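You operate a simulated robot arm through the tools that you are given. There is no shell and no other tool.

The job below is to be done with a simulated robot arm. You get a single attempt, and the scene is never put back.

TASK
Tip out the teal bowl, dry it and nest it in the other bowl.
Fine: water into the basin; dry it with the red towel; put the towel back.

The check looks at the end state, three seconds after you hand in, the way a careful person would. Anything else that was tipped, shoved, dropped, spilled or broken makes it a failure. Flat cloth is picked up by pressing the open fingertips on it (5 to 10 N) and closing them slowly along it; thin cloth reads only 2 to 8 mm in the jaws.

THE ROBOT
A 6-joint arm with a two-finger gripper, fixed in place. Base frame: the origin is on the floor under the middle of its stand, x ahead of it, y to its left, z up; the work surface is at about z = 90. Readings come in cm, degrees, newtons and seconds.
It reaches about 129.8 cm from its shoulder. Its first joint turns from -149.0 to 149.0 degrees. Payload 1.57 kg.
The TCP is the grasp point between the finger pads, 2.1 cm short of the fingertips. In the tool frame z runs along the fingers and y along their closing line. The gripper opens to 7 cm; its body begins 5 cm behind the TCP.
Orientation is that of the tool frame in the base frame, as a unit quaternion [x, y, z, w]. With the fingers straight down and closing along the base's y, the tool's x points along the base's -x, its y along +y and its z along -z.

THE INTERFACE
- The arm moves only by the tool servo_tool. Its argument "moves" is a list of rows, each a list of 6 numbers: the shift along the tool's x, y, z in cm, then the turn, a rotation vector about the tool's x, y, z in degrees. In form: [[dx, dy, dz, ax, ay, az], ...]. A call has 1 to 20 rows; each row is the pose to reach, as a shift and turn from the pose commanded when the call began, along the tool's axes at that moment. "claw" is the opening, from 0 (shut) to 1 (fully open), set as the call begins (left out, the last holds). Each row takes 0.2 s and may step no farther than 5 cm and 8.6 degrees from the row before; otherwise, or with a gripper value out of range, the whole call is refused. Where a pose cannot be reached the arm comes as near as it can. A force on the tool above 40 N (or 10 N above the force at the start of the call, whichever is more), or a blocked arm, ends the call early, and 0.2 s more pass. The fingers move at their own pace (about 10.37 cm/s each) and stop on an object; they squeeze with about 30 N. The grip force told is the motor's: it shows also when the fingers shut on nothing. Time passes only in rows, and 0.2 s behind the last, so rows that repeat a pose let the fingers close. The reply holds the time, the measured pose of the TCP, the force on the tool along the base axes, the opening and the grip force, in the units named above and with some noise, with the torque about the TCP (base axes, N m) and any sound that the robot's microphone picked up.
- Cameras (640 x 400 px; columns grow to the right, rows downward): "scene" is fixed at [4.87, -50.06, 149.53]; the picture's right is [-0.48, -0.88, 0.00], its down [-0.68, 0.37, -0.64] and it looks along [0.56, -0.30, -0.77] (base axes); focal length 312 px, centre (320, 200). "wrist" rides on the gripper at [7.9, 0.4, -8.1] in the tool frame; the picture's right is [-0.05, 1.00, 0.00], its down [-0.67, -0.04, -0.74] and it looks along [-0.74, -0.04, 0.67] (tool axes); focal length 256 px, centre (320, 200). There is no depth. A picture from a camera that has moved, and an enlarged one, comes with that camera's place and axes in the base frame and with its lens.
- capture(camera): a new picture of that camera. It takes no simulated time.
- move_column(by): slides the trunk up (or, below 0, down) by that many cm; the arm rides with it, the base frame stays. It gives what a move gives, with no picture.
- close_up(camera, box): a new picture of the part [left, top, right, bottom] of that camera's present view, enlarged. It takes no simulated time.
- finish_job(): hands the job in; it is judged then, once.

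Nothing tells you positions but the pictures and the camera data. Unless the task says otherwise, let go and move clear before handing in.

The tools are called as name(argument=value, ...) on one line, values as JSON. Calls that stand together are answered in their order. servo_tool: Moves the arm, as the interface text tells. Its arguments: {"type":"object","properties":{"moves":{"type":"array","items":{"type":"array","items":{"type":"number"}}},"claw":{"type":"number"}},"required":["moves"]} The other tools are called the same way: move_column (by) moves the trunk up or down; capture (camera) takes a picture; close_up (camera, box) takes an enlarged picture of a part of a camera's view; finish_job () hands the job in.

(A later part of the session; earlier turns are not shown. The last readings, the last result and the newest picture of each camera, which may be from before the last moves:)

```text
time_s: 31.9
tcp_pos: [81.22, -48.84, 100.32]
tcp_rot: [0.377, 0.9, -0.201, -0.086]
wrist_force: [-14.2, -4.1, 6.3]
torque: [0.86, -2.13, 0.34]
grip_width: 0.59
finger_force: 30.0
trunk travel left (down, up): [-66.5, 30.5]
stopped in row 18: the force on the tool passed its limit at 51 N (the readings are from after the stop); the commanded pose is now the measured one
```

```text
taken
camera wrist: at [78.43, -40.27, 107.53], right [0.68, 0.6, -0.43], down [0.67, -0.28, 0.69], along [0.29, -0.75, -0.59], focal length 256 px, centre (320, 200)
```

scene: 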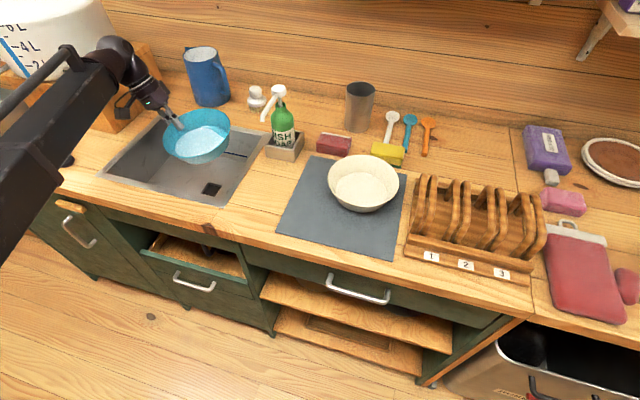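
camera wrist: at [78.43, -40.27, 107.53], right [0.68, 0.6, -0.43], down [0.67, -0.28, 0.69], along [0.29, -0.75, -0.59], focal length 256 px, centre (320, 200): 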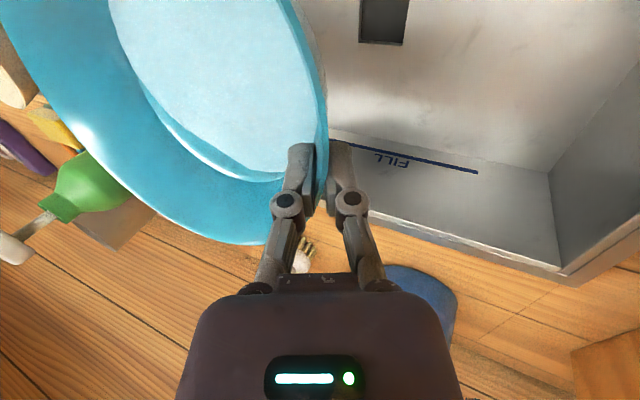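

The move stopped on contact (51 N), probably the gripper or wrist against the wooden stand on the left. I'll look before moving.

close_up(camera="scene", box=[20, 10, 260, 210])

close_up(camera="wrist", box=[320, 160, 640, 400])

```text
2.00 times, centred on (140, 110) of scene
camera zoom: at [4.87, -50.06, 149.53], right [-0.48, -0.88, 0.0], down [-0.68, 0.37, -0.64], along [0.56, -0.3, -0.77], focal length 624 px, centre (680, 380)
```

zoom: 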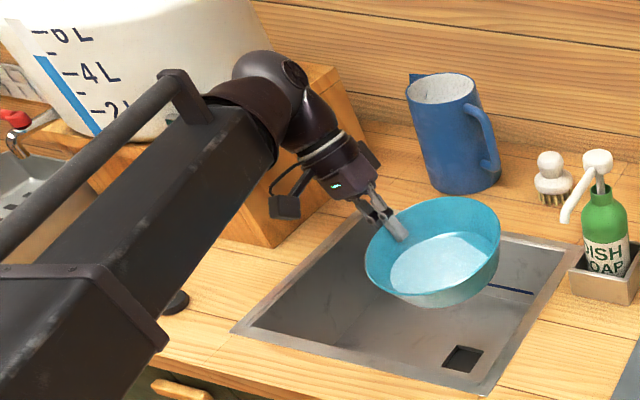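

```text
1.67 times, centred on (480, 280) of wrist
camera zoom: at [78.43, -40.27, 107.53], right [0.68, 0.6, -0.43], down [0.67, -0.28, 0.69], along [0.29, -0.75, -0.59], focal length 427 px, centre (53, 67)
```

zoom: 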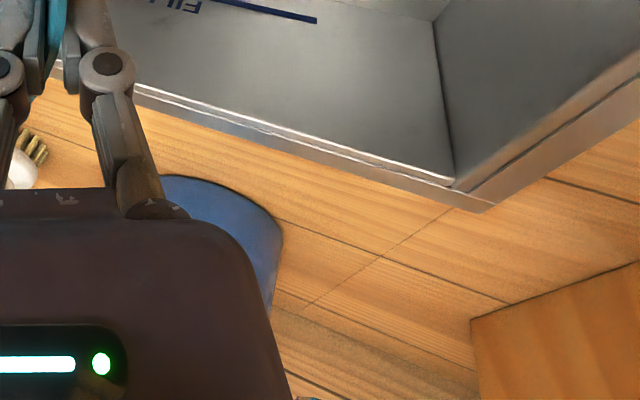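

The wrist bumped the tap spout on the left stand. I'll back away from it slowly, then check that nothing shifted.

servo_tool(moves=[[0.2, -0.5, 0.23, 0, 0, 0], [0.4, -1.2, 0.56, 0, 0, 0], [0.6, -2.0, 0.93, 0, 0, 0], [0.8, -2.6, 1.21, 0, 0, 0], [0.9, -3.0, 1.4, 0, 0, 0], [0.9, -3.0, 1.4, 0, 0, 0]])

capture(camera="scene")

close_up(camera="scene", box=[20, 10, 260, 210])

```text
time_s: 33.3
tcp_pos: [78.6, -50.26, 100.22]
tcp_rot: [0.376, 0.901, -0.201, -0.086]
wrist_force: [-0.8, -0.5, -2.5]
torque: [0.14, -0.22, 0.02]
grip_width: 0.61
finger_force: 29.6
trunk travel left (down, up): [-66.5, 30.5]
```

```text
taken
```

scene: 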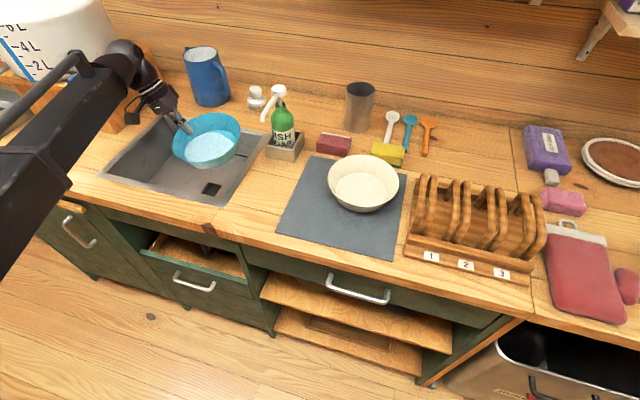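

```text
2.00 times, centred on (140, 110) of scene
camera zoom: at [4.87, -50.06, 149.53], right [-0.48, -0.88, 0.0], down [-0.68, 0.37, -0.64], along [0.56, -0.3, -0.77], focal length 624 px, centre (680, 380)
```

zoom: 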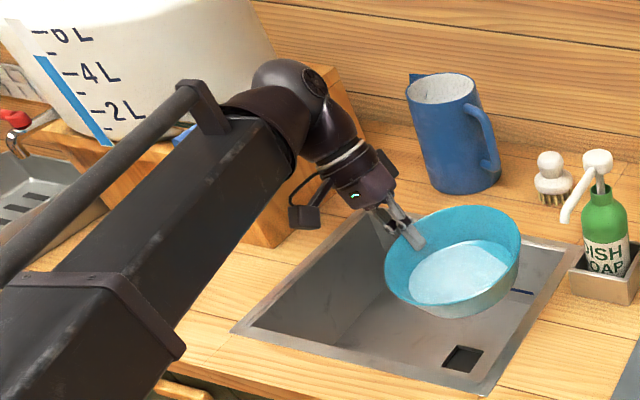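

Nothing seems displaced and the bowl is now over the basin. I'll tilt slowly, near side down, to pour the water out.

servo_tool(moves=[[-0.4, -0.01, -0.02, 0, -2.72, 1.27], [-0.9, -0.04, -0.08, 0, -5.44, 2.54], [-1.4, -0.09, -0.18, 0, -8.15, 3.81], [-1.9, -0.15, -0.33, 0, -10.87, 5.08], [-2.3, -0.24, -0.51, 0, -13.59, 6.35], [-2.5, -0.34, -0.74, 0, -16.31, 7.61], [-2.5, -0.47, -1.0, 0, -19.03, 8.88], [-2.5, -0.61, -1.3, 0, -21.74, 10.15], [-2.5, -0.76, -1.64, 0, -24.46, 11.42], [-2.5, -0.94, -2.01, 0, -27.18, 12.69], [-2.5, -1.13, -2.42, 0, -29.9, 13.96], [-2.5, -1.34, -2.87, 0, -32.62, 15.23], [-2.5, -1.56, -3.35, 0, -35.33, 16.5], [-2.5, -1.8, -3.86, 0, -38.05, 17.77], [-2.5, -2.06, -4.4, 0, -40.77, 19.04], [-2.5, -2.32, -4.97, 0, -43.49, 20.3], [-2.5, -2.6, -5.57, 0, -46.21, 21.57], [-2.5, -2.89, -6.2, 0, -48.92, 22.84], [-2.5, -3.2, -6.84, 0, -51.64, 24.11], [-2.5, -3.51, -7.52, 0, -54.36, 25.38]])

capture(camera="scene")

close_up(camera="scene", box=[20, 10, 260, 210])

```text
time_s: 37.5
tcp_pos: [80.46, -51.9, 108.56]
tcp_rot: [0.425, 0.74, -0.362, 0.376]
wrist_force: [-0.2, -0.1, -1.9]
torque: [0.16, -0.11, -0.02]
grip_width: 0.63
finger_force: 29.8
trunk travel left (down, up): [-66.5, 30.5]
```

```text
taken
```

scene: 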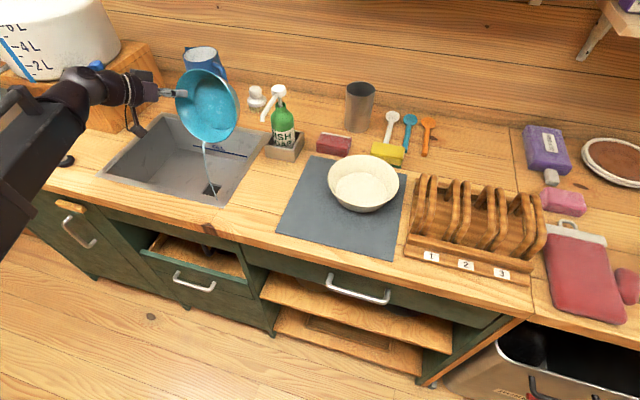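

```text
2.00 times, centred on (140, 110) of scene
camera zoom: at [4.87, -50.06, 149.53], right [-0.48, -0.88, 0.0], down [-0.68, 0.37, -0.64], along [0.56, -0.3, -0.77], focal length 624 px, centre (680, 380)
```

zoom: 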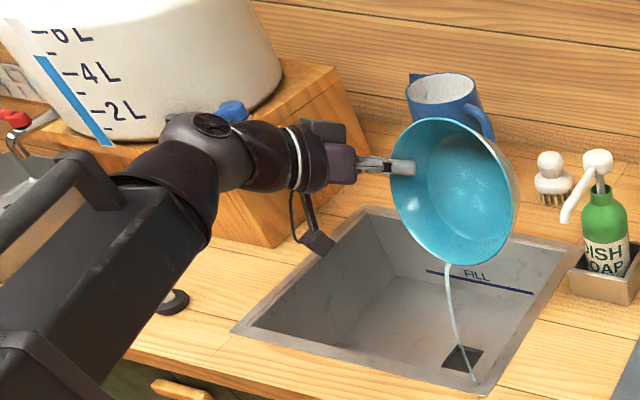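

The water is streaming into the basin as intended. I'll continue to over 100° of tilt and hold so it drains completely.

servo_tool(moves=[[0, 0, 0, 0, 0, 0], [0, 0, 0, 0, 0, 0], [-0.88, -0.22, -0.46, 0, -3.62, 1.69], [-1.8, -0.44, -0.94, 0, -7.25, 3.38], [-2.75, -0.67, -1.44, 0, -10.87, 5.08], [-3.71, -0.91, -1.94, 0, -14.5, 6.77], [-4.69, -1.14, -2.45, 0, -18.12, 8.46], [-5.68, -1.39, -2.97, 0, -21.74, 10.15], [-6.69, -1.63, -3.5, 0, -25.37, 11.84], [-7.68, -1.88, -4.02, 0, -28.99, 13.54], [-8.69, -2.12, -4.54, 0, -32.62, 15.23], [-9.68, -2.36, -5.06, 0, -36.24, 16.92], [-10.66, -2.6, -5.58, 0, -39.86, 18.61], [-10.66, -2.6, -5.58, 0, -39.86, 18.61], [-10.66, -2.6, -5.58, 0, -39.86, 18.61], [-10.66, -2.6, -5.58, 0, -39.86, 18.61], [-10.66, -2.6, -5.58, 0, -39.86, 18.61], [-10.66, -2.6, -5.58, 0, -39.86, 18.61], [-10.66, -2.6, -5.58, 0, -39.86, 18.61], [-10.66, -2.6, -5.58, 0, -39.86, 18.61]])

capture(camera="scene")

close_up(camera="scene", box=[20, 10, 260, 210])

capture(camera="wrist")

```text
time_s: 41.7
tcp_pos: [80.5, -51.92, 120.99]
tcp_rot: [0.388, 0.492, -0.42, 0.657]
wrist_force: [-0.3, 1.5, -2.5]
torque: [0.21, -0.06, 0.02]
grip_width: 0.6
finger_force: 29.7
trunk travel left (down, up): [-66.5, 30.5]
```

```text
taken
```

scene: 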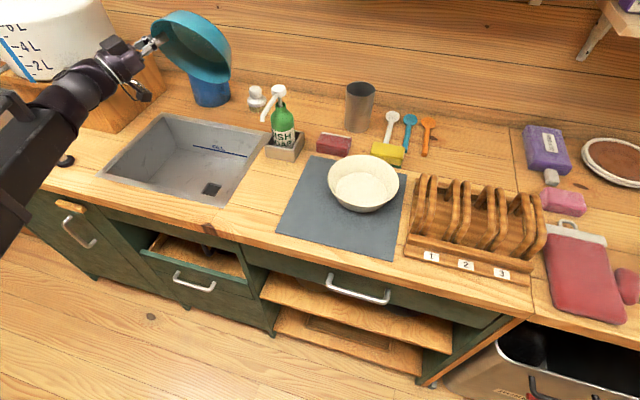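

```text
2.00 times, centred on (140, 110) of scene
camera zoom: at [4.87, -50.06, 149.53], right [-0.48, -0.88, 0.0], down [-0.68, 0.37, -0.64], along [0.56, -0.3, -0.77], focal length 624 px, centre (680, 380)
```

zoom: 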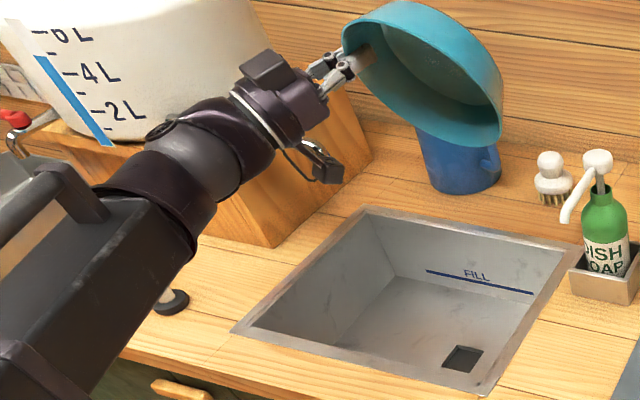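

```text
taken
camera wrist: at [79.65, -45.67, 111.54], right [0.92, 0.35, 0.15], down [-0.38, 0.79, 0.48], along [0.05, -0.5, 0.86], focal length 256 px, centre (320, 200)
```

wrist: 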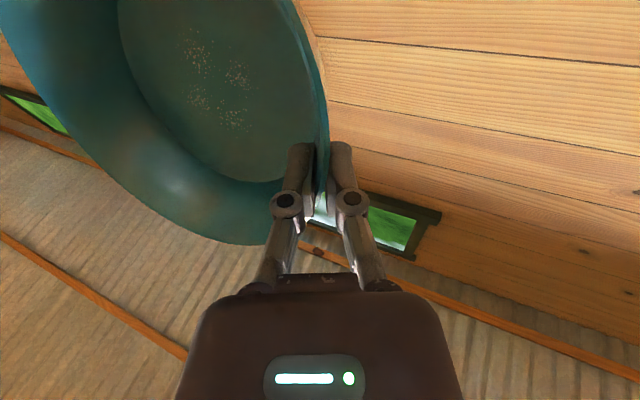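

The bowl is empty with droplets left on its floor. I'll swing it back upright and over its original spot beside the sink.

servo_tool(moves=[[2.02, -1.67, -0.68, 0, 7.25, -3.38], [4.07, -3.34, -1.36, 0, 14.5, -6.77], [6.11, -5.0, -2.05, 0, 21.74, -10.15], [8.1, -6.67, -2.72, 0, 28.99, -13.54], [9.99, -8.32, -3.37, 0, 36.24, -16.92], [11.75, -9.96, -3.99, 0, 43.49, -20.3], [13.32, -11.58, -4.56, 0, 50.74, -23.69], [14.69, -13.17, -5.1, 0, 57.98, -27.07], [15.82, -14.75, -5.57, 0, 65.23, -30.46], [16.68, -16.29, -5.99, 0, 72.48, -33.84], [17.26, -17.81, -6.34, 0, 79.73, -37.22], [17.53, -19.29, -6.63, 0, 86.98, -40.61], [17.5, -20.74, -6.84, 0, 94.22, -43.99], [17.5, -20.74, -6.84, 0, 94.22, -43.99]])

capture(camera="scene")

close_up(camera="scene", box=[0, 20, 320, 220])

capture(camera="wrist")

```text
time_s: 44.7
tcp_pos: [61.72, -55.95, 100.13]
tcp_rot: [0.375, 0.901, -0.2, -0.087]
wrist_force: [0.2, -0.6, -3.3]
torque: [0.09, -0.15, -0.02]
grip_width: 0.57
finger_force: 29.8
trunk travel left (down, up): [-66.5, 30.5]
```

```text
taken
```

scene: 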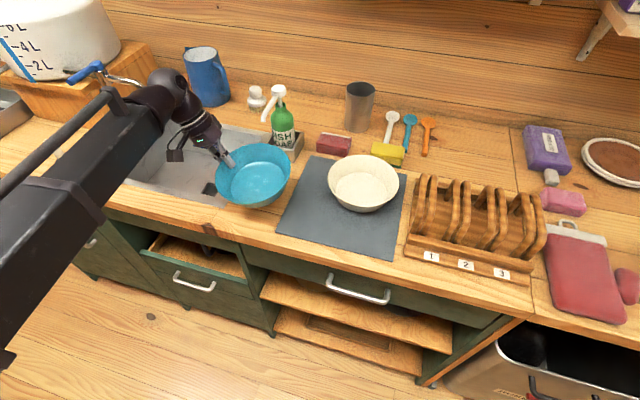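

```text
2.00 times, centred on (160, 120) of scene
camera zoom: at [4.87, -50.06, 149.53], right [-0.48, -0.88, 0.0], down [-0.68, 0.37, -0.64], along [0.56, -0.3, -0.77], focal length 624 px, centre (640, 360)
```

zoom: 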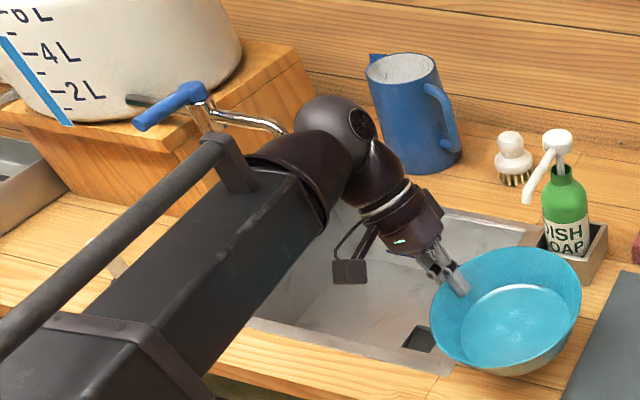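

```text
taken
camera wrist: at [59.0, -47.6, 107.34], right [0.68, 0.6, -0.43], down [0.67, -0.28, 0.68], along [0.29, -0.75, -0.59], focal length 256 px, centre (320, 200)
```

wrist: 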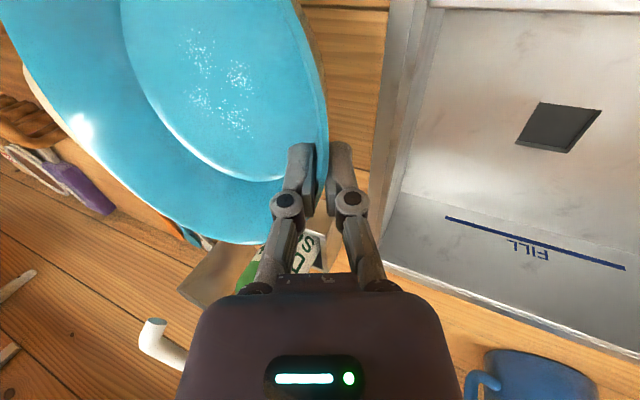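

close_up(camera="scene", box=[180, 110, 340, 230])

close_up(camera="wrist", box=[0, 0, 400, 260])

```text
3.33 times, centred on (260, 170) of scene
camera zoom: at [4.87, -50.06, 149.53], right [-0.48, -0.88, 0.0], down [-0.68, 0.37, -0.64], along [0.56, -0.3, -0.77], focal length 1040 px, centre (520, 300)
```

zoom: 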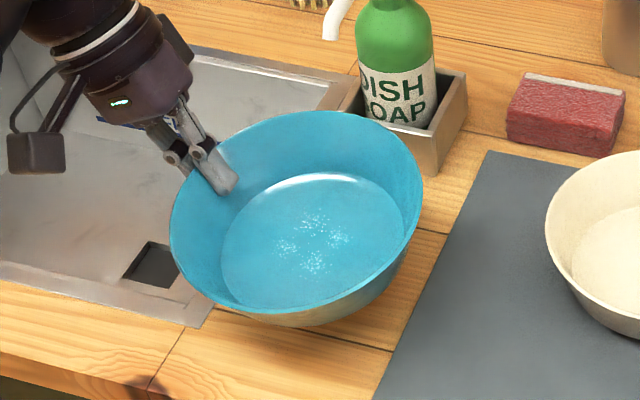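

```text
1.54 times, centred on (200, 130) of wrist
camera zoom: at [59.0, -47.6, 107.34], right [0.68, 0.6, -0.43], down [0.67, -0.28, 0.68], along [0.29, -0.75, -0.59], focal length 394 px, centre (505, 308)
```

zoom: 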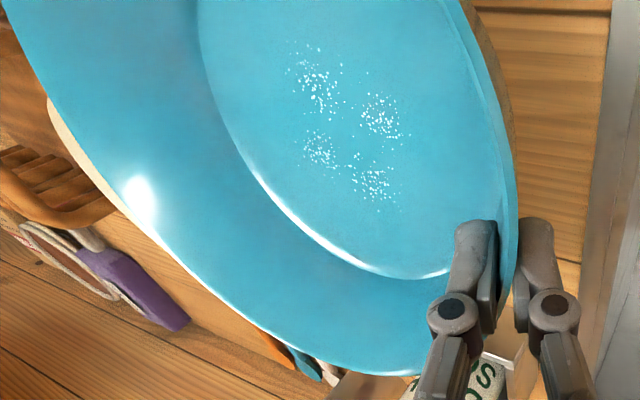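

Droplet clusters remain on the bowl floor. The bowl leans about 7° forward in the grip, so I'll level it, then lower it to the counter at its original spot.

servo_tool(moves=[[0, 0, 0, 0, 3.17, -1.48], [0, -0.05, -0.1, 0, 6.34, -2.96], [0, -0.05, -0.1, 0, 6.34, -2.96]])

move_column(by=-4.5)

close_up(camera="scene", box=[180, 110, 340, 230])

```text
time_s: 45.5
tcp_pos: [61.84, -55.78, 100.22]
tcp_rot: [0.362, 0.904, -0.176, -0.141]
wrist_force: [0.4, 0.9, -3.6]
torque: [0.1, -0.18, 0.0]
grip_width: 0.61
finger_force: 29.5
trunk travel left (down, up): [-66.5, 30.5]
```

```text
time_s: 46.4
tcp_pos: [61.84, -55.86, 95.65]
tcp_rot: [0.362, 0.904, -0.178, -0.141]
wrist_force: [0.2, -0.4, -2.6]
torque: [0.06, -0.18, -0.01]
grip_width: 0.61
finger_force: 30.3
trunk travel left (down, up): [-62.0, 35.0]
```

```text
3.33 times, centred on (260, 170) of scene
camera zoom: at [4.87, -50.06, 149.53], right [-0.48, -0.88, 0.0], down [-0.68, 0.37, -0.64], along [0.56, -0.3, -0.77], focal length 1040 px, centre (520, 300)
```

zoom: 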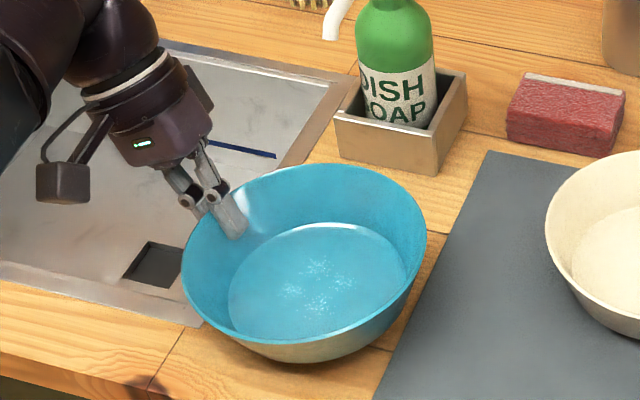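

move_column(by=-0.8)

close_up(camera="scene", box=[180, 110, 340, 230])

```text
time_s: 47.0
tcp_pos: [61.89, -55.81, 94.89]
tcp_rot: [0.362, 0.904, -0.178, -0.142]
wrist_force: [-1.0, -1.0, -2.1]
torque: [0.1, -0.19, 0.01]
grip_width: 0.58
finger_force: 29.5
trunk travel left (down, up): [-61.2, 35.8]
```

```text
3.33 times, centred on (260, 170) of scene
camera zoom: at [4.87, -50.06, 149.53], right [-0.48, -0.88, 0.0], down [-0.68, 0.37, -0.64], along [0.56, -0.3, -0.77], focal length 1040 px, centre (520, 300)
```

zoom: 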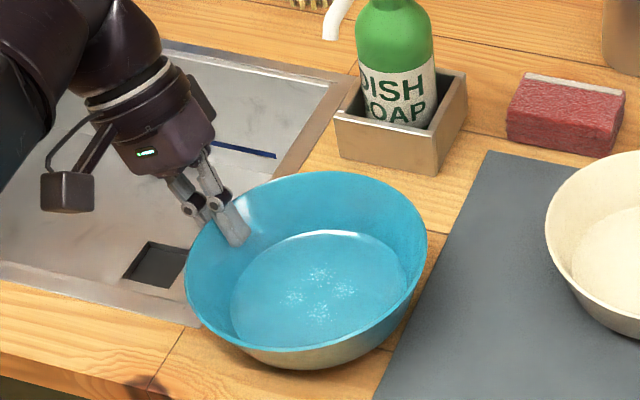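

move_column(by=-0.5)

close_up(camera="wrist", box=[120, 0, 460, 280])

```text
time_s: 47.5
tcp_pos: [61.73, -55.87, 94.61]
tcp_rot: [0.363, 0.904, -0.178, -0.14]
wrist_force: [5.3, -1.9, 11.9]
torque: [0.03, 0.04, 0.04]
grip_width: 0.63
finger_force: 29.8
trunk travel left (down, up): [-60.7, 36.3]
```

```text
1.43 times, centred on (290, 140) of wrist
camera zoom: at [59.69, -48.1, 102.65], right [0.64, 0.64, -0.43], down [0.73, -0.33, 0.6], along [0.24, -0.7, -0.68], focal length 366 px, centre (363, 286)
```

zoom: 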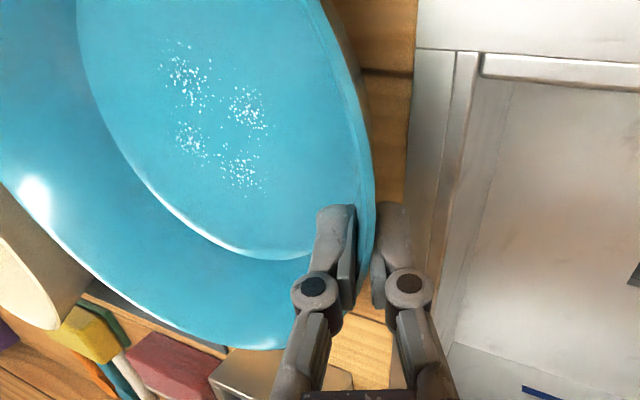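

The bowl base has touched the counter. I'll ease off slightly and open the fingers.

move_column(by=0.2)

servo_tool(moves=[[0, 0, 0, 0, 0, 0], [0, 0, 0, 0, 0, 0], [0, 0, 0, 0, 0, 0]], claw=0.3)

close_up(camera="wrist", box=[120, 0, 460, 280])

close_up(camera="scene", box=[180, 110, 340, 230])

```text
time_s: 48.0
tcp_pos: [61.87, -55.92, 94.72]
tcp_rot: [0.362, 0.904, -0.178, -0.141]
wrist_force: [0.5, -0.6, -2.7]
torque: [0.08, -0.17, 0.02]
grip_width: 0.64
finger_force: 30.4
trunk travel left (down, up): [-60.9, 36.1]
```

```text
time_s: 48.9
tcp_pos: [61.8, -55.75, 94.75]
tcp_rot: [0.362, 0.904, -0.178, -0.141]
wrist_force: [0.0, 0.9, 0.5]
torque: [-0.01, -0.01, 0.02]
grip_width: 2.11
finger_force: 0.0
trunk travel left (down, up): [-60.9, 36.1]
```

```text
1.43 times, centred on (290, 140) of wrist
camera zoom: at [59.69, -48.13, 102.78], right [0.64, 0.64, -0.43], down [0.73, -0.33, 0.6], along [0.24, -0.7, -0.68], focal length 366 px, centre (363, 286)
```

zoom: 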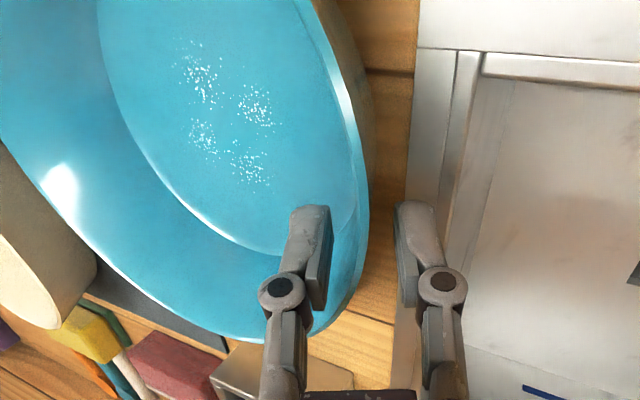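

```text
3.33 times, centred on (260, 170) of scene
camera zoom: at [4.87, -50.06, 149.53], right [-0.48, -0.88, 0.0], down [-0.68, 0.37, -0.64], along [0.56, -0.3, -0.77], focal length 1040 px, centre (520, 300)
```

zoom: 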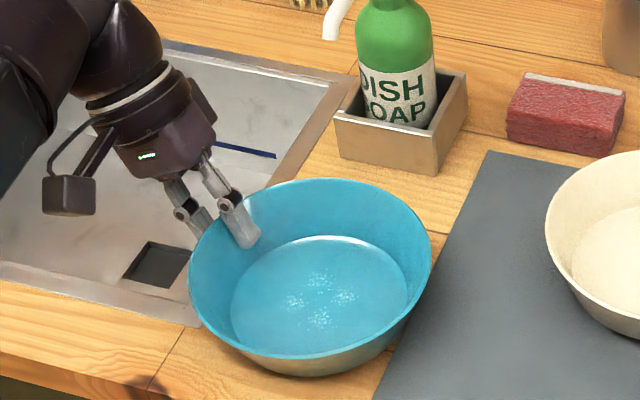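

The bowl sits flat. I'll open wider, shift slightly outward and rise clear of the rim.

servo_tool(moves=[[0, 0, 0, 0, 0, 0], [0, 0.3, -0.14, 0, 0, 0], [0, 0.54, -0.25, 0, 0, 0], [0, 0.54, -0.25, 0, 0, 0]], claw=0.65)

move_column(by=2)

close_up(camera="wrist", box=[120, 0, 460, 280])

```text
time_s: 49.9
tcp_pos: [62.1, -55.34, 94.74]
tcp_rot: [0.362, 0.904, -0.177, -0.142]
wrist_force: [-0.1, -0.3, -0.2]
torque: [0.0, 0.0, 0.0]
grip_width: 4.55
finger_force: 0.1
trunk travel left (down, up): [-60.9, 36.1]
```

```text
time_s: 50.5
tcp_pos: [62.19, -55.29, 96.87]
tcp_rot: [0.362, 0.904, -0.178, -0.141]
wrist_force: [0.0, -0.1, -0.3]
torque: [0.01, 0.0, 0.05]
grip_width: 4.54
finger_force: 0.1
trunk travel left (down, up): [-62.9, 34.1]
```

```text
1.43 times, centred on (290, 140) of wrist
camera zoom: at [60.09, -47.67, 104.78], right [0.64, 0.64, -0.43], down [0.73, -0.33, 0.6], along [0.24, -0.7, -0.68], focal length 366 px, centre (363, 286)
```

zoom: 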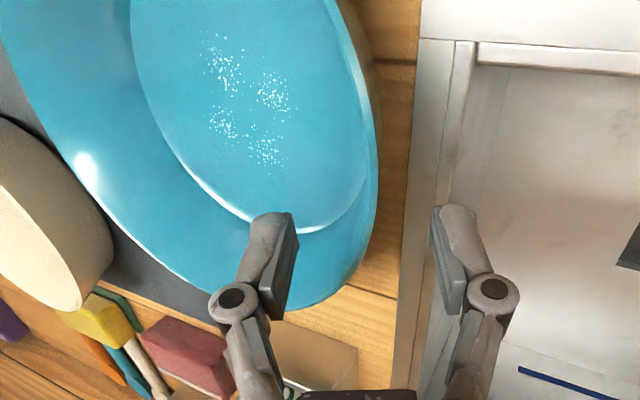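

Now I'll rise well clear, then turn to straight-down with the closing line across the towel's short side, and hover above the towel.

move_column(by=17)

servo_tool(moves=[[-1.88, -1.61, 0.66, -1.17, -2.07, -7.23], [-3.76, -3.22, 1.33, -2.35, -4.15, -14.47], [-5.64, -4.84, 2.0, -3.52, -6.22, -21.7], [-7.52, -6.45, 2.66, -4.7, -8.3, -28.93], [-9.4, -8.06, 3.33, -5.87, -10.37, -36.17], [-11.28, -9.67, 3.99, -7.05, -12.45, -43.4], [-13.15, -11.28, 4.66, -8.22, -14.52, -50.63], [-15.03, -12.89, 5.32, -9.4, -16.6, -57.87], [-16.91, -14.5, 5.99, -10.57, -18.67, -65.1], [-18.79, -16.12, 6.65, -11.75, -20.75, -72.33], [-20.67, -17.73, 7.32, -12.92, -22.82, -79.57], [-22.55, -19.34, 7.98, -14.1, -24.9, -86.8], [-22.55, -19.34, 7.98, -14.1, -24.9, -86.8]], claw=1.0)

capture(camera="scene")

capture(camera="wrist")

```text
time_s: 52.4
tcp_pos: [62.3, -55.3, 113.76]
tcp_rot: [0.362, 0.904, -0.178, -0.142]
wrist_force: [0.8, 0.1, -0.1]
torque: [0.02, 0.06, 0.01]
grip_width: 4.53
finger_force: 0.1
trunk travel left (down, up): [-79.9, 17.1]
```

```text
time_s: 55.2
tcp_pos: [63.13, -86.1, 111.76]
tcp_rot: [-0.381, 0.924, 0.002, -0.002]
wrist_force: [0.1, 0.6, 0.5]
torque: [-0.02, -0.01, 0.0]
grip_width: 7.02
finger_force: 0.0
out of reach, approached as far as the arm can: row 4, 5, 6, 7, 8, 9, 10, 11
trunk travel left (down, up): [-79.9, 17.1]
```

```text
taken
```

scene: 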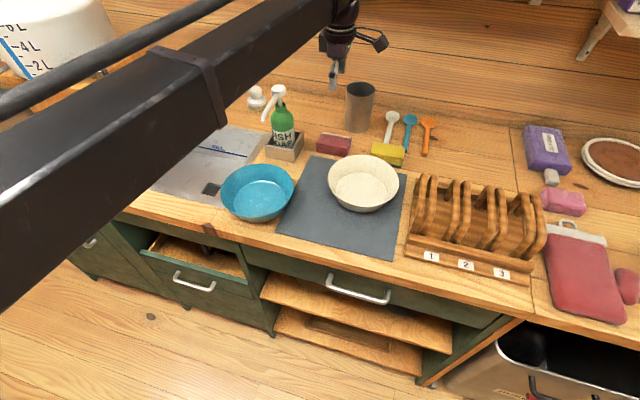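

```text
taken
camera wrist: at [57.3, -91.33, 119.94], right [-0.67, 0.75, 0.0], down [0.5, 0.44, 0.74], along [0.55, 0.5, -0.67], focal length 256 px, centre (320, 200)
```

wrist: 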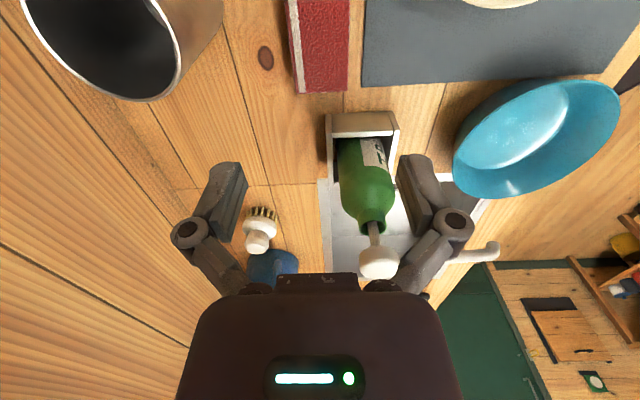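

servo_tool(moves=[[3, 0, 0, 0, 0, 0], [6, 0, 0, 0, 0, 0], [9, 0, 0, 0, 0, 0], [9, 0, 0, 0, 0, 0]])

capture(camera="wrist")

close_up(camera="wrist", box=[240, 0, 400, 100])

```text
time_s: 56.2
tcp_pos: [56.73, -92.53, 111.77]
tcp_rot: [-0.38, 0.925, 0.001, -0.004]
wrist_force: [0.3, -0.3, 0.7]
torque: [-0.03, 0.01, 0.0]
grip_width: 7.0
finger_force: 0.1
trunk travel left (down, up): [-79.9, 17.1]
```

```text
taken
camera wrist: at [50.9, -97.68, 119.92], right [-0.67, 0.75, 0.0], down [0.5, 0.44, 0.74], along [0.55, 0.5, -0.67], focal length 256 px, centre (320, 200)
```

wrist: 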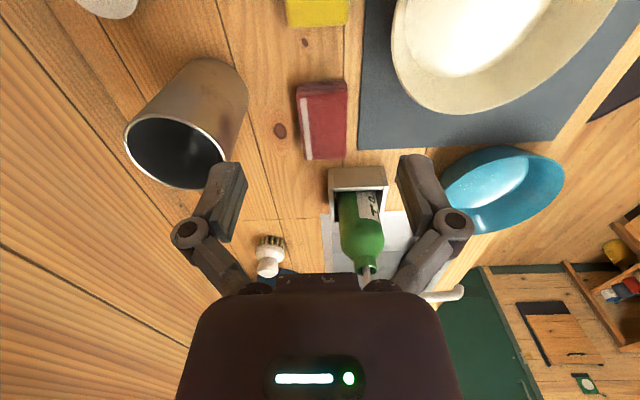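

```text
4.00 times, centred on (320, 50) of wrist
camera zoom: at [50.9, -97.68, 119.92], right [-0.67, 0.75, 0.0], down [0.5, 0.44, 0.74], along [0.55, 0.5, -0.67], focal length 1024 px, centre (320, 800)
```

zoom: 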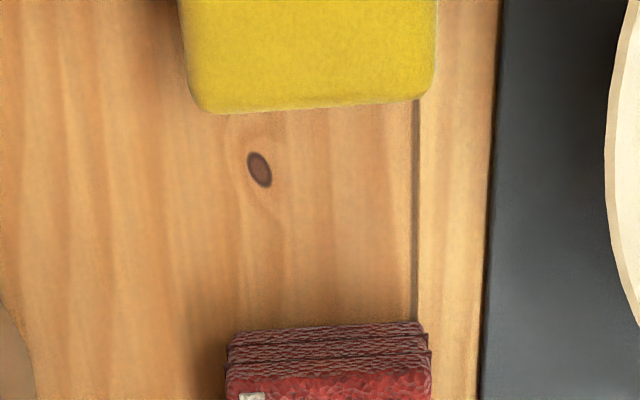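

close_up(camera="wrist", box=[270, 65, 380, 175])

```text
3.64 times, centred on (325, 120) of wrist
camera zoom: at [50.9, -97.68, 119.92], right [-0.67, 0.75, 0.0], down [0.5, 0.44, 0.74], along [0.55, 0.5, -0.67], focal length 931 px, centre (302, 491)
```

zoom: 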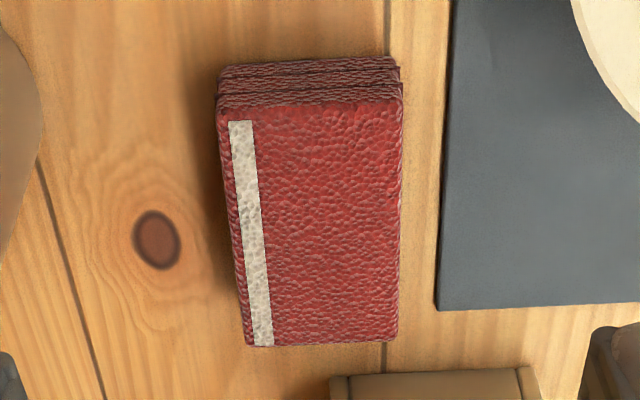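

It's clearly the folded towel: about 8.9 × 5.55 × 3.1 cm, centred near e1=-15.9, e2=105.6 in counter coordinates. I'll centre over it and lower in stages.

servo_tool(moves=[[-3.2, 0, 0, 0, 0, 0], [-6.5, 0, 0, 0, 0, 0], [-9.7, 0, 0, 0, 0, 0], [-9.7, 0, 0, 0, 0, 0]])

move_column(by=-12)

capture(camera="wrist")

capture(camera="scene")

```text
time_s: 57.2
tcp_pos: [63.69, -85.67, 111.75]
tcp_rot: [-0.38, 0.925, 0.002, -0.003]
wrist_force: [0.2, 1.4, 0.3]
torque: [0.0, -0.03, 0.0]
grip_width: 6.99
finger_force: 0.0
trunk travel left (down, up): [-79.9, 17.1]
```

```text
time_s: 58.7
tcp_pos: [63.71, -85.63, 99.83]
tcp_rot: [-0.38, 0.925, 0.001, -0.003]
wrist_force: [0.7, 0.3, 0.3]
torque: [-0.05, 0.01, 0.01]
grip_width: 6.97
finger_force: 0.2
trunk travel left (down, up): [-67.9, 29.1]
```

```text
taken
camera wrist: at [57.79, -90.9, 107.93], right [-0.66, 0.75, 0.0], down [0.5, 0.44, 0.74], along [0.55, 0.49, -0.67], focal length 256 px, centre (320, 200)
```

wrist: 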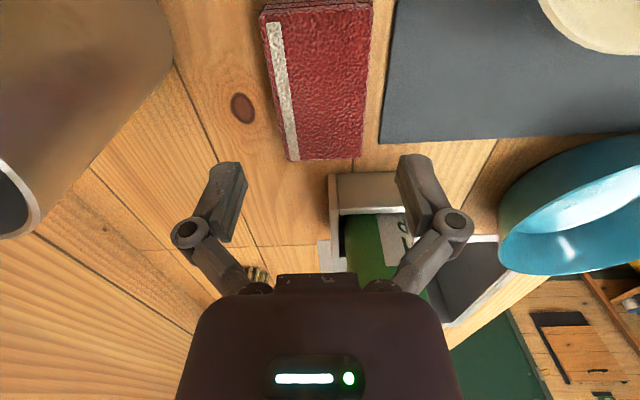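

```text
taken
```

scene: 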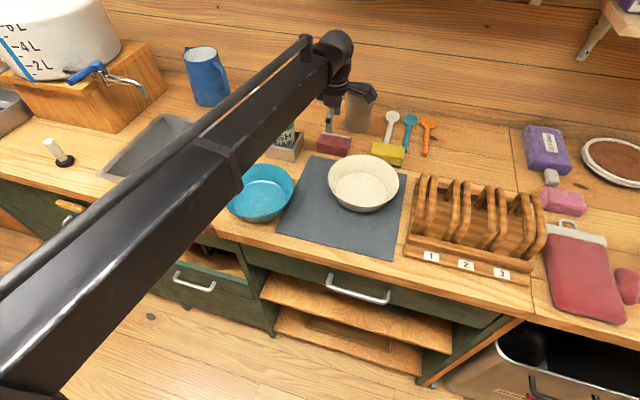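

move_column(by=-3.8)

capture(camera="wrist")

close_up(camera="scene", box=[240, 20, 440, 170])

```text
time_s: 59.6
tcp_pos: [63.63, -85.8, 95.89]
tcp_rot: [-0.38, 0.925, 0.001, -0.003]
wrist_force: [-0.4, -0.4, -0.5]
torque: [0.0, -0.01, 0.0]
grip_width: 7.01
finger_force: 0.1
trunk travel left (down, up): [-64.1, 32.9]
```

```text
taken
camera wrist: at [57.78, -90.9, 104.12], right [-0.66, 0.75, 0.0], down [0.5, 0.44, 0.74], along [0.55, 0.49, -0.67], focal length 256 px, centre (320, 200)
```

wrist: 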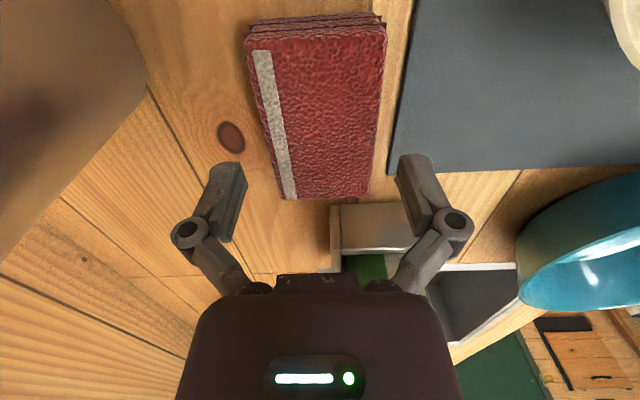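

```text
2.67 times, centred on (340, 95) of scene
camera zoom: at [4.87, -50.06, 149.53], right [-0.48, -0.88, 0.0], down [-0.68, 0.37, -0.64], along [0.56, -0.3, -0.77], focal length 832 px, centre (267, 480)
```

zoom: 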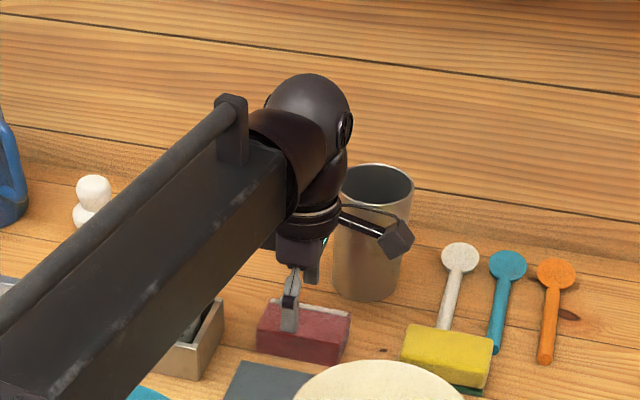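

servo_tool(moves=[[0, 0.2, 0, 0, 0, 0], [0, 0.2, 0, 0, 0, 0]])

move_column(by=-1.5)

capture(camera="wrist")

```text
time_s: 60.2
tcp_pos: [63.6, -85.47, 95.97]
tcp_rot: [-0.38, 0.925, 0.001, -0.003]
wrist_force: [0.4, -0.4, 0.1]
torque: [-0.01, -0.01, 0.01]
grip_width: 6.98
finger_force: 0.0
trunk travel left (down, up): [-64.1, 32.9]
```

```text
time_s: 60.8
tcp_pos: [63.57, -85.54, 94.53]
tcp_rot: [-0.381, 0.925, 0.002, -0.003]
wrist_force: [0.1, 0.1, 0.1]
torque: [-0.01, -0.02, -0.02]
grip_width: 7.0
finger_force: 0.1
trunk travel left (down, up): [-62.6, 34.4]
```

```text
taken
camera wrist: at [57.65, -90.75, 102.62], right [-0.66, 0.75, 0.0], down [0.5, 0.44, 0.74], along [0.55, 0.49, -0.67], focal length 256 px, centre (320, 200)
```

wrist: 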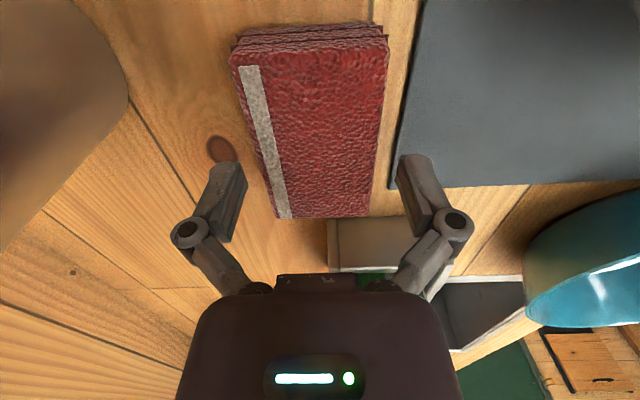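

move_column(by=-1.1)

servo_tool(moves=[[0, 0, 0, 0, 0, 0], [0, 0, 0, 0, 0, 0], [0, 0, 0, 0, 0, 0]], claw=0.8)

capture(camera="wrist")

```text
time_s: 61.4
tcp_pos: [63.47, -85.48, 93.38]
tcp_rot: [-0.38, 0.925, 0.002, -0.003]
wrist_force: [0.1, 0.0, -0.1]
torque: [0.02, 0.0, 0.01]
grip_width: 7.02
finger_force: 0.0
trunk travel left (down, up): [-61.5, 35.5]
```

```text
time_s: 62.2
tcp_pos: [63.53, -85.54, 93.45]
tcp_rot: [-0.38, 0.925, 0.001, -0.003]
wrist_force: [0.9, -1.0, -0.8]
torque: [-0.02, 0.01, 0.0]
grip_width: 5.66
finger_force: 0.0
trunk travel left (down, up): [-61.5, 35.5]
```

```text
taken
camera wrist: at [57.66, -90.76, 101.51], right [-0.66, 0.75, 0.0], down [0.5, 0.44, 0.74], along [0.55, 0.5, -0.67], focal length 256 px, centre (320, 200)
```

wrist: 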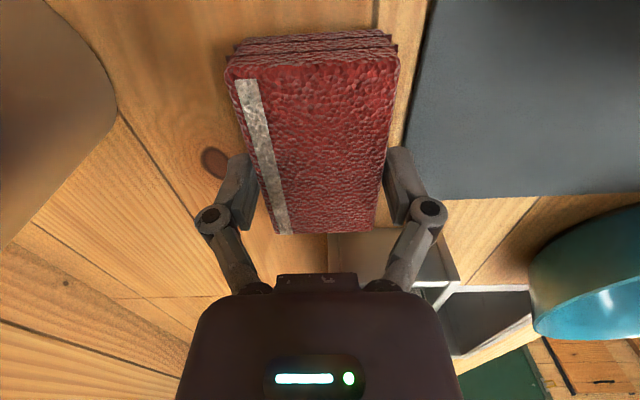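

servo_tool(moves=[[0, 0, 0, 0, 0, 0], [0, 0, 0, 0, 0, 0], [0, 0, 0, 0, 0, 0]], claw=0.68)

capture(camera="wrist")

```text
time_s: 63.0
tcp_pos: [63.55, -85.48, 93.48]
tcp_rot: [-0.38, 0.925, 0.001, -0.004]
wrist_force: [0.3, 0.1, 2.3]
torque: [0.03, 0.03, -0.01]
grip_width: 5.53
finger_force: 30.1
trunk travel left (down, up): [-61.5, 35.5]
```

```text
taken
camera wrist: at [57.65, -90.74, 101.54], right [-0.66, 0.75, 0.0], down [0.5, 0.44, 0.74], along [0.55, 0.49, -0.67], focal length 256 px, centre (320, 200)
```

wrist: 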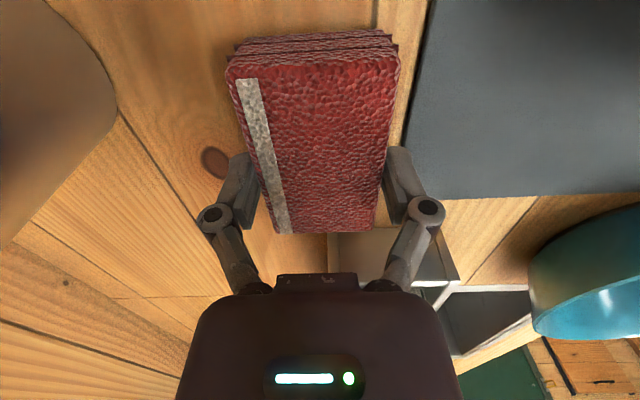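

The towel is held firmly (5.5 cm). I'll lift it high, move back toward the front over the mat, and take a fresh look at the bowl position.

move_column(by=18)

servo_tool(moves=[[0.3, 2, 0, 0, 0, 0], [0.3, 5, 0, 0, 0, 0], [0.3, 8.5, 0, 0, 0, 0], [0.3, 12, 0, 0, 0, 0], [0.3, 15.5, 0, 0, 0, 0], [0.3, 19, 0, 0, 0, 0], [0.3, 22, 0, 0, 0, 0], [0.3, 23.9, 0, 0, 0, 0], [0.3, 23.9, 0, 0, 0, 0]])

capture(camera="wrist")

capture(camera="scene")

```text
time_s: 65.0
tcp_pos: [63.55, -85.59, 111.42]
tcp_rot: [-0.38, 0.925, 0.002, -0.003]
wrist_force: [0.1, -0.6, -1.9]
torque: [-0.01, -0.02, -0.05]
grip_width: 5.54
finger_force: 30.0
trunk travel left (down, up): [-79.5, 17.5]
```

```text
time_s: 67.0
tcp_pos: [46.52, -68.89, 111.38]
tcp_rot: [-0.38, 0.925, 0.0, -0.003]
wrist_force: [0.4, -0.3, -0.8]
torque: [0.01, -0.03, 0.04]
grip_width: 5.51
finger_force: 29.6
trunk travel left (down, up): [-79.5, 17.5]
```

```text
taken
camera wrist: at [40.65, -74.11, 119.5], right [-0.66, 0.75, 0.0], down [0.5, 0.44, 0.74], along [0.55, 0.5, -0.67], focal length 256 px, centre (320, 200)
```

wrist: 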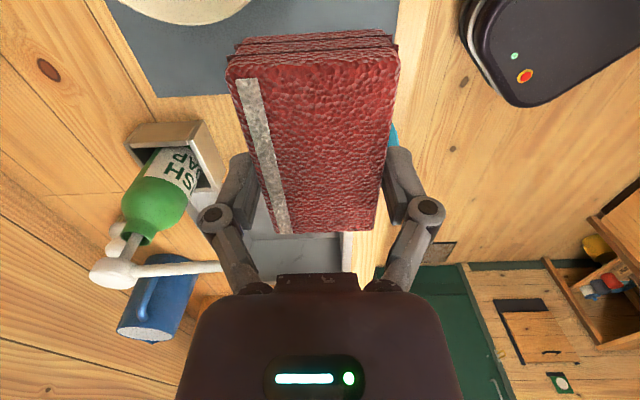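

```text
taken
```

scene: 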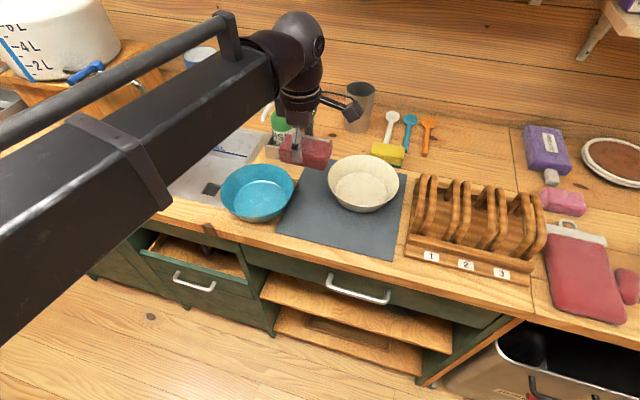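

close_up(camera="scene", box=[200, 150, 320, 230])

```text
5.00 times, centred on (260, 190) of scene
camera zoom: at [4.87, -50.06, 149.53], right [-0.48, -0.88, 0.0], down [-0.68, 0.37, -0.64], along [0.56, -0.3, -0.77], focal length 1560 px, centre (620, 250)
```

zoom: 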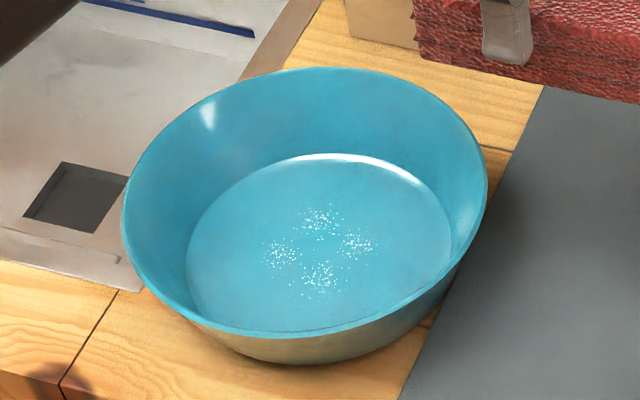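

Droplets are in four clusters around the bowl centre (about e1=-3.6, e2=81.4). I'll bring the towel above the bowl and lower to just above the rim to check alignment.

servo_tool(moves=[[-2, 0.05, 0, 0, 0, 0], [-4.5, 0.1, 0, 0, 0, 0], [-7.5, 0.15, 0, 0, 0, 0], [-10.2, 0.2, 0, 0, 0, 0], [-12.2, 0.25, 0, 0, 0, 0], [-12.2, 0.25, 0, 0, 0, 0]])

move_column(by=-10)

capture(camera="wrist")

capture(camera="scene")

close_up(camera="scene", box=[170, 80, 330, 230])

```text
time_s: 68.4
tcp_pos: [55.1, -60.02, 111.37]
tcp_rot: [-0.38, 0.925, 0.001, -0.004]
wrist_force: [-0.3, 0.0, 0.1]
torque: [-0.03, 0.0, 0.0]
grip_width: 5.52
finger_force: 29.8
trunk travel left (down, up): [-79.5, 17.5]
```

```text
time_s: 69.7
tcp_pos: [54.97, -60.05, 101.41]
tcp_rot: [-0.38, 0.925, 0.002, -0.003]
wrist_force: [-0.1, 1.1, -1.2]
torque: [0.01, 0.02, 0.02]
grip_width: 5.53
finger_force: 29.7
trunk travel left (down, up): [-69.5, 27.5]
```

```text
taken
camera wrist: at [49.21, -65.25, 109.52], right [-0.66, 0.75, 0.0], down [0.5, 0.44, 0.74], along [0.55, 0.49, -0.67], focal length 256 px, centre (320, 200)
```

wrist: 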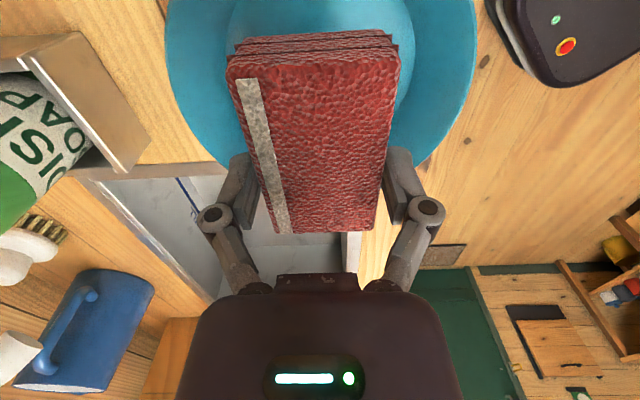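

```text
taken
```

scene: 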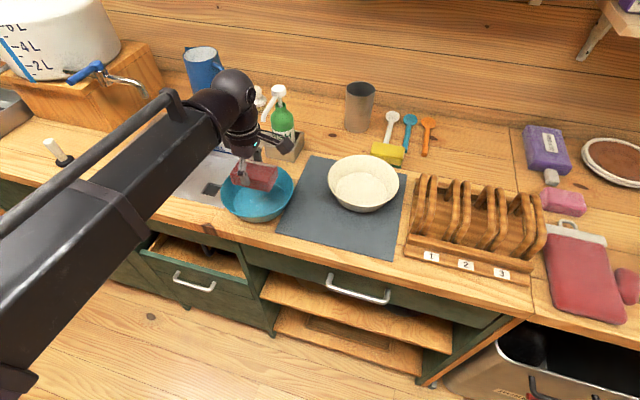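

```text
2.67 times, centred on (250, 155) of scene
camera zoom: at [4.87, -50.06, 149.53], right [-0.48, -0.88, 0.0], down [-0.68, 0.37, -0.64], along [0.56, -0.3, -0.77], focal length 832 px, centre (507, 320)
```

zoom: 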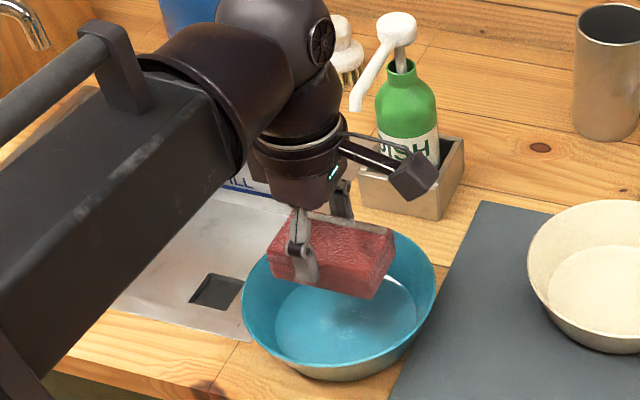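

Alignment looks good. I'll lower the towel into the bowl and find contact gently.

move_column(by=-6)

move_column(by=-1)

close_up(camera="scene", box=[170, 80, 330, 230])

```text
time_s: 70.7
tcp_pos: [55.02, -59.99, 95.38]
tcp_rot: [-0.38, 0.925, 0.002, -0.004]
wrist_force: [0.0, 0.5, -1.5]
torque: [-0.01, 0.03, -0.03]
grip_width: 5.52
finger_force: 30.7
trunk travel left (down, up): [-63.5, 33.5]
```

```text
time_s: 71.3
tcp_pos: [55.05, -60.05, 94.43]
tcp_rot: [-0.38, 0.925, 0.001, -0.003]
wrist_force: [0.3, 0.3, -0.3]
torque: [0.04, -0.01, -0.01]
grip_width: 5.51
finger_force: 29.5
trunk travel left (down, up): [-62.5, 34.5]
```

```text
2.67 times, centred on (250, 155) of scene
camera zoom: at [4.87, -50.06, 149.53], right [-0.48, -0.88, 0.0], down [-0.68, 0.37, -0.64], along [0.56, -0.3, -0.77], focal length 832 px, centre (507, 320)
```

zoom: 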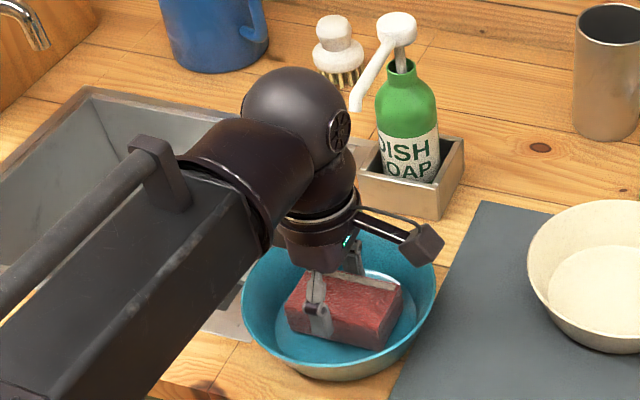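

move_column(by=-0.4)

```text
time_s: 71.8
tcp_pos: [55.15, -59.97, 94.26]
tcp_rot: [-0.38, 0.925, -0.001, -0.003]
wrist_force: [5.1, -6.6, 26.1]
torque: [-0.17, -0.15, 0.05]
grip_width: 5.56
finger_force: 29.4
trunk travel left (down, up): [-62.1, 34.9]
```

move_column(by=0.2)

```text
time_s: 72.3
tcp_pos: [55.06, -59.97, 94.04]
tcp_rot: [-0.381, 0.925, 0.001, -0.003]
wrist_force: [1.5, -0.7, 1.9]
torque: [-0.06, -0.06, 0.0]
grip_width: 5.52
finger_force: 29.9
trunk travel left (down, up): [-62.3, 34.7]
```

move_column(by=-0.07)

```text
time_s: 72.8
tcp_pos: [55.04, -59.93, 94.24]
tcp_rot: [-0.38, 0.925, 0.001, -0.004]
wrist_force: [-1.6, 0.8, 6.5]
torque: [-0.07, -0.13, 0.01]
grip_width: 5.51
finger_force: 30.1
trunk travel left (down, up): [-62.2, 34.8]
```

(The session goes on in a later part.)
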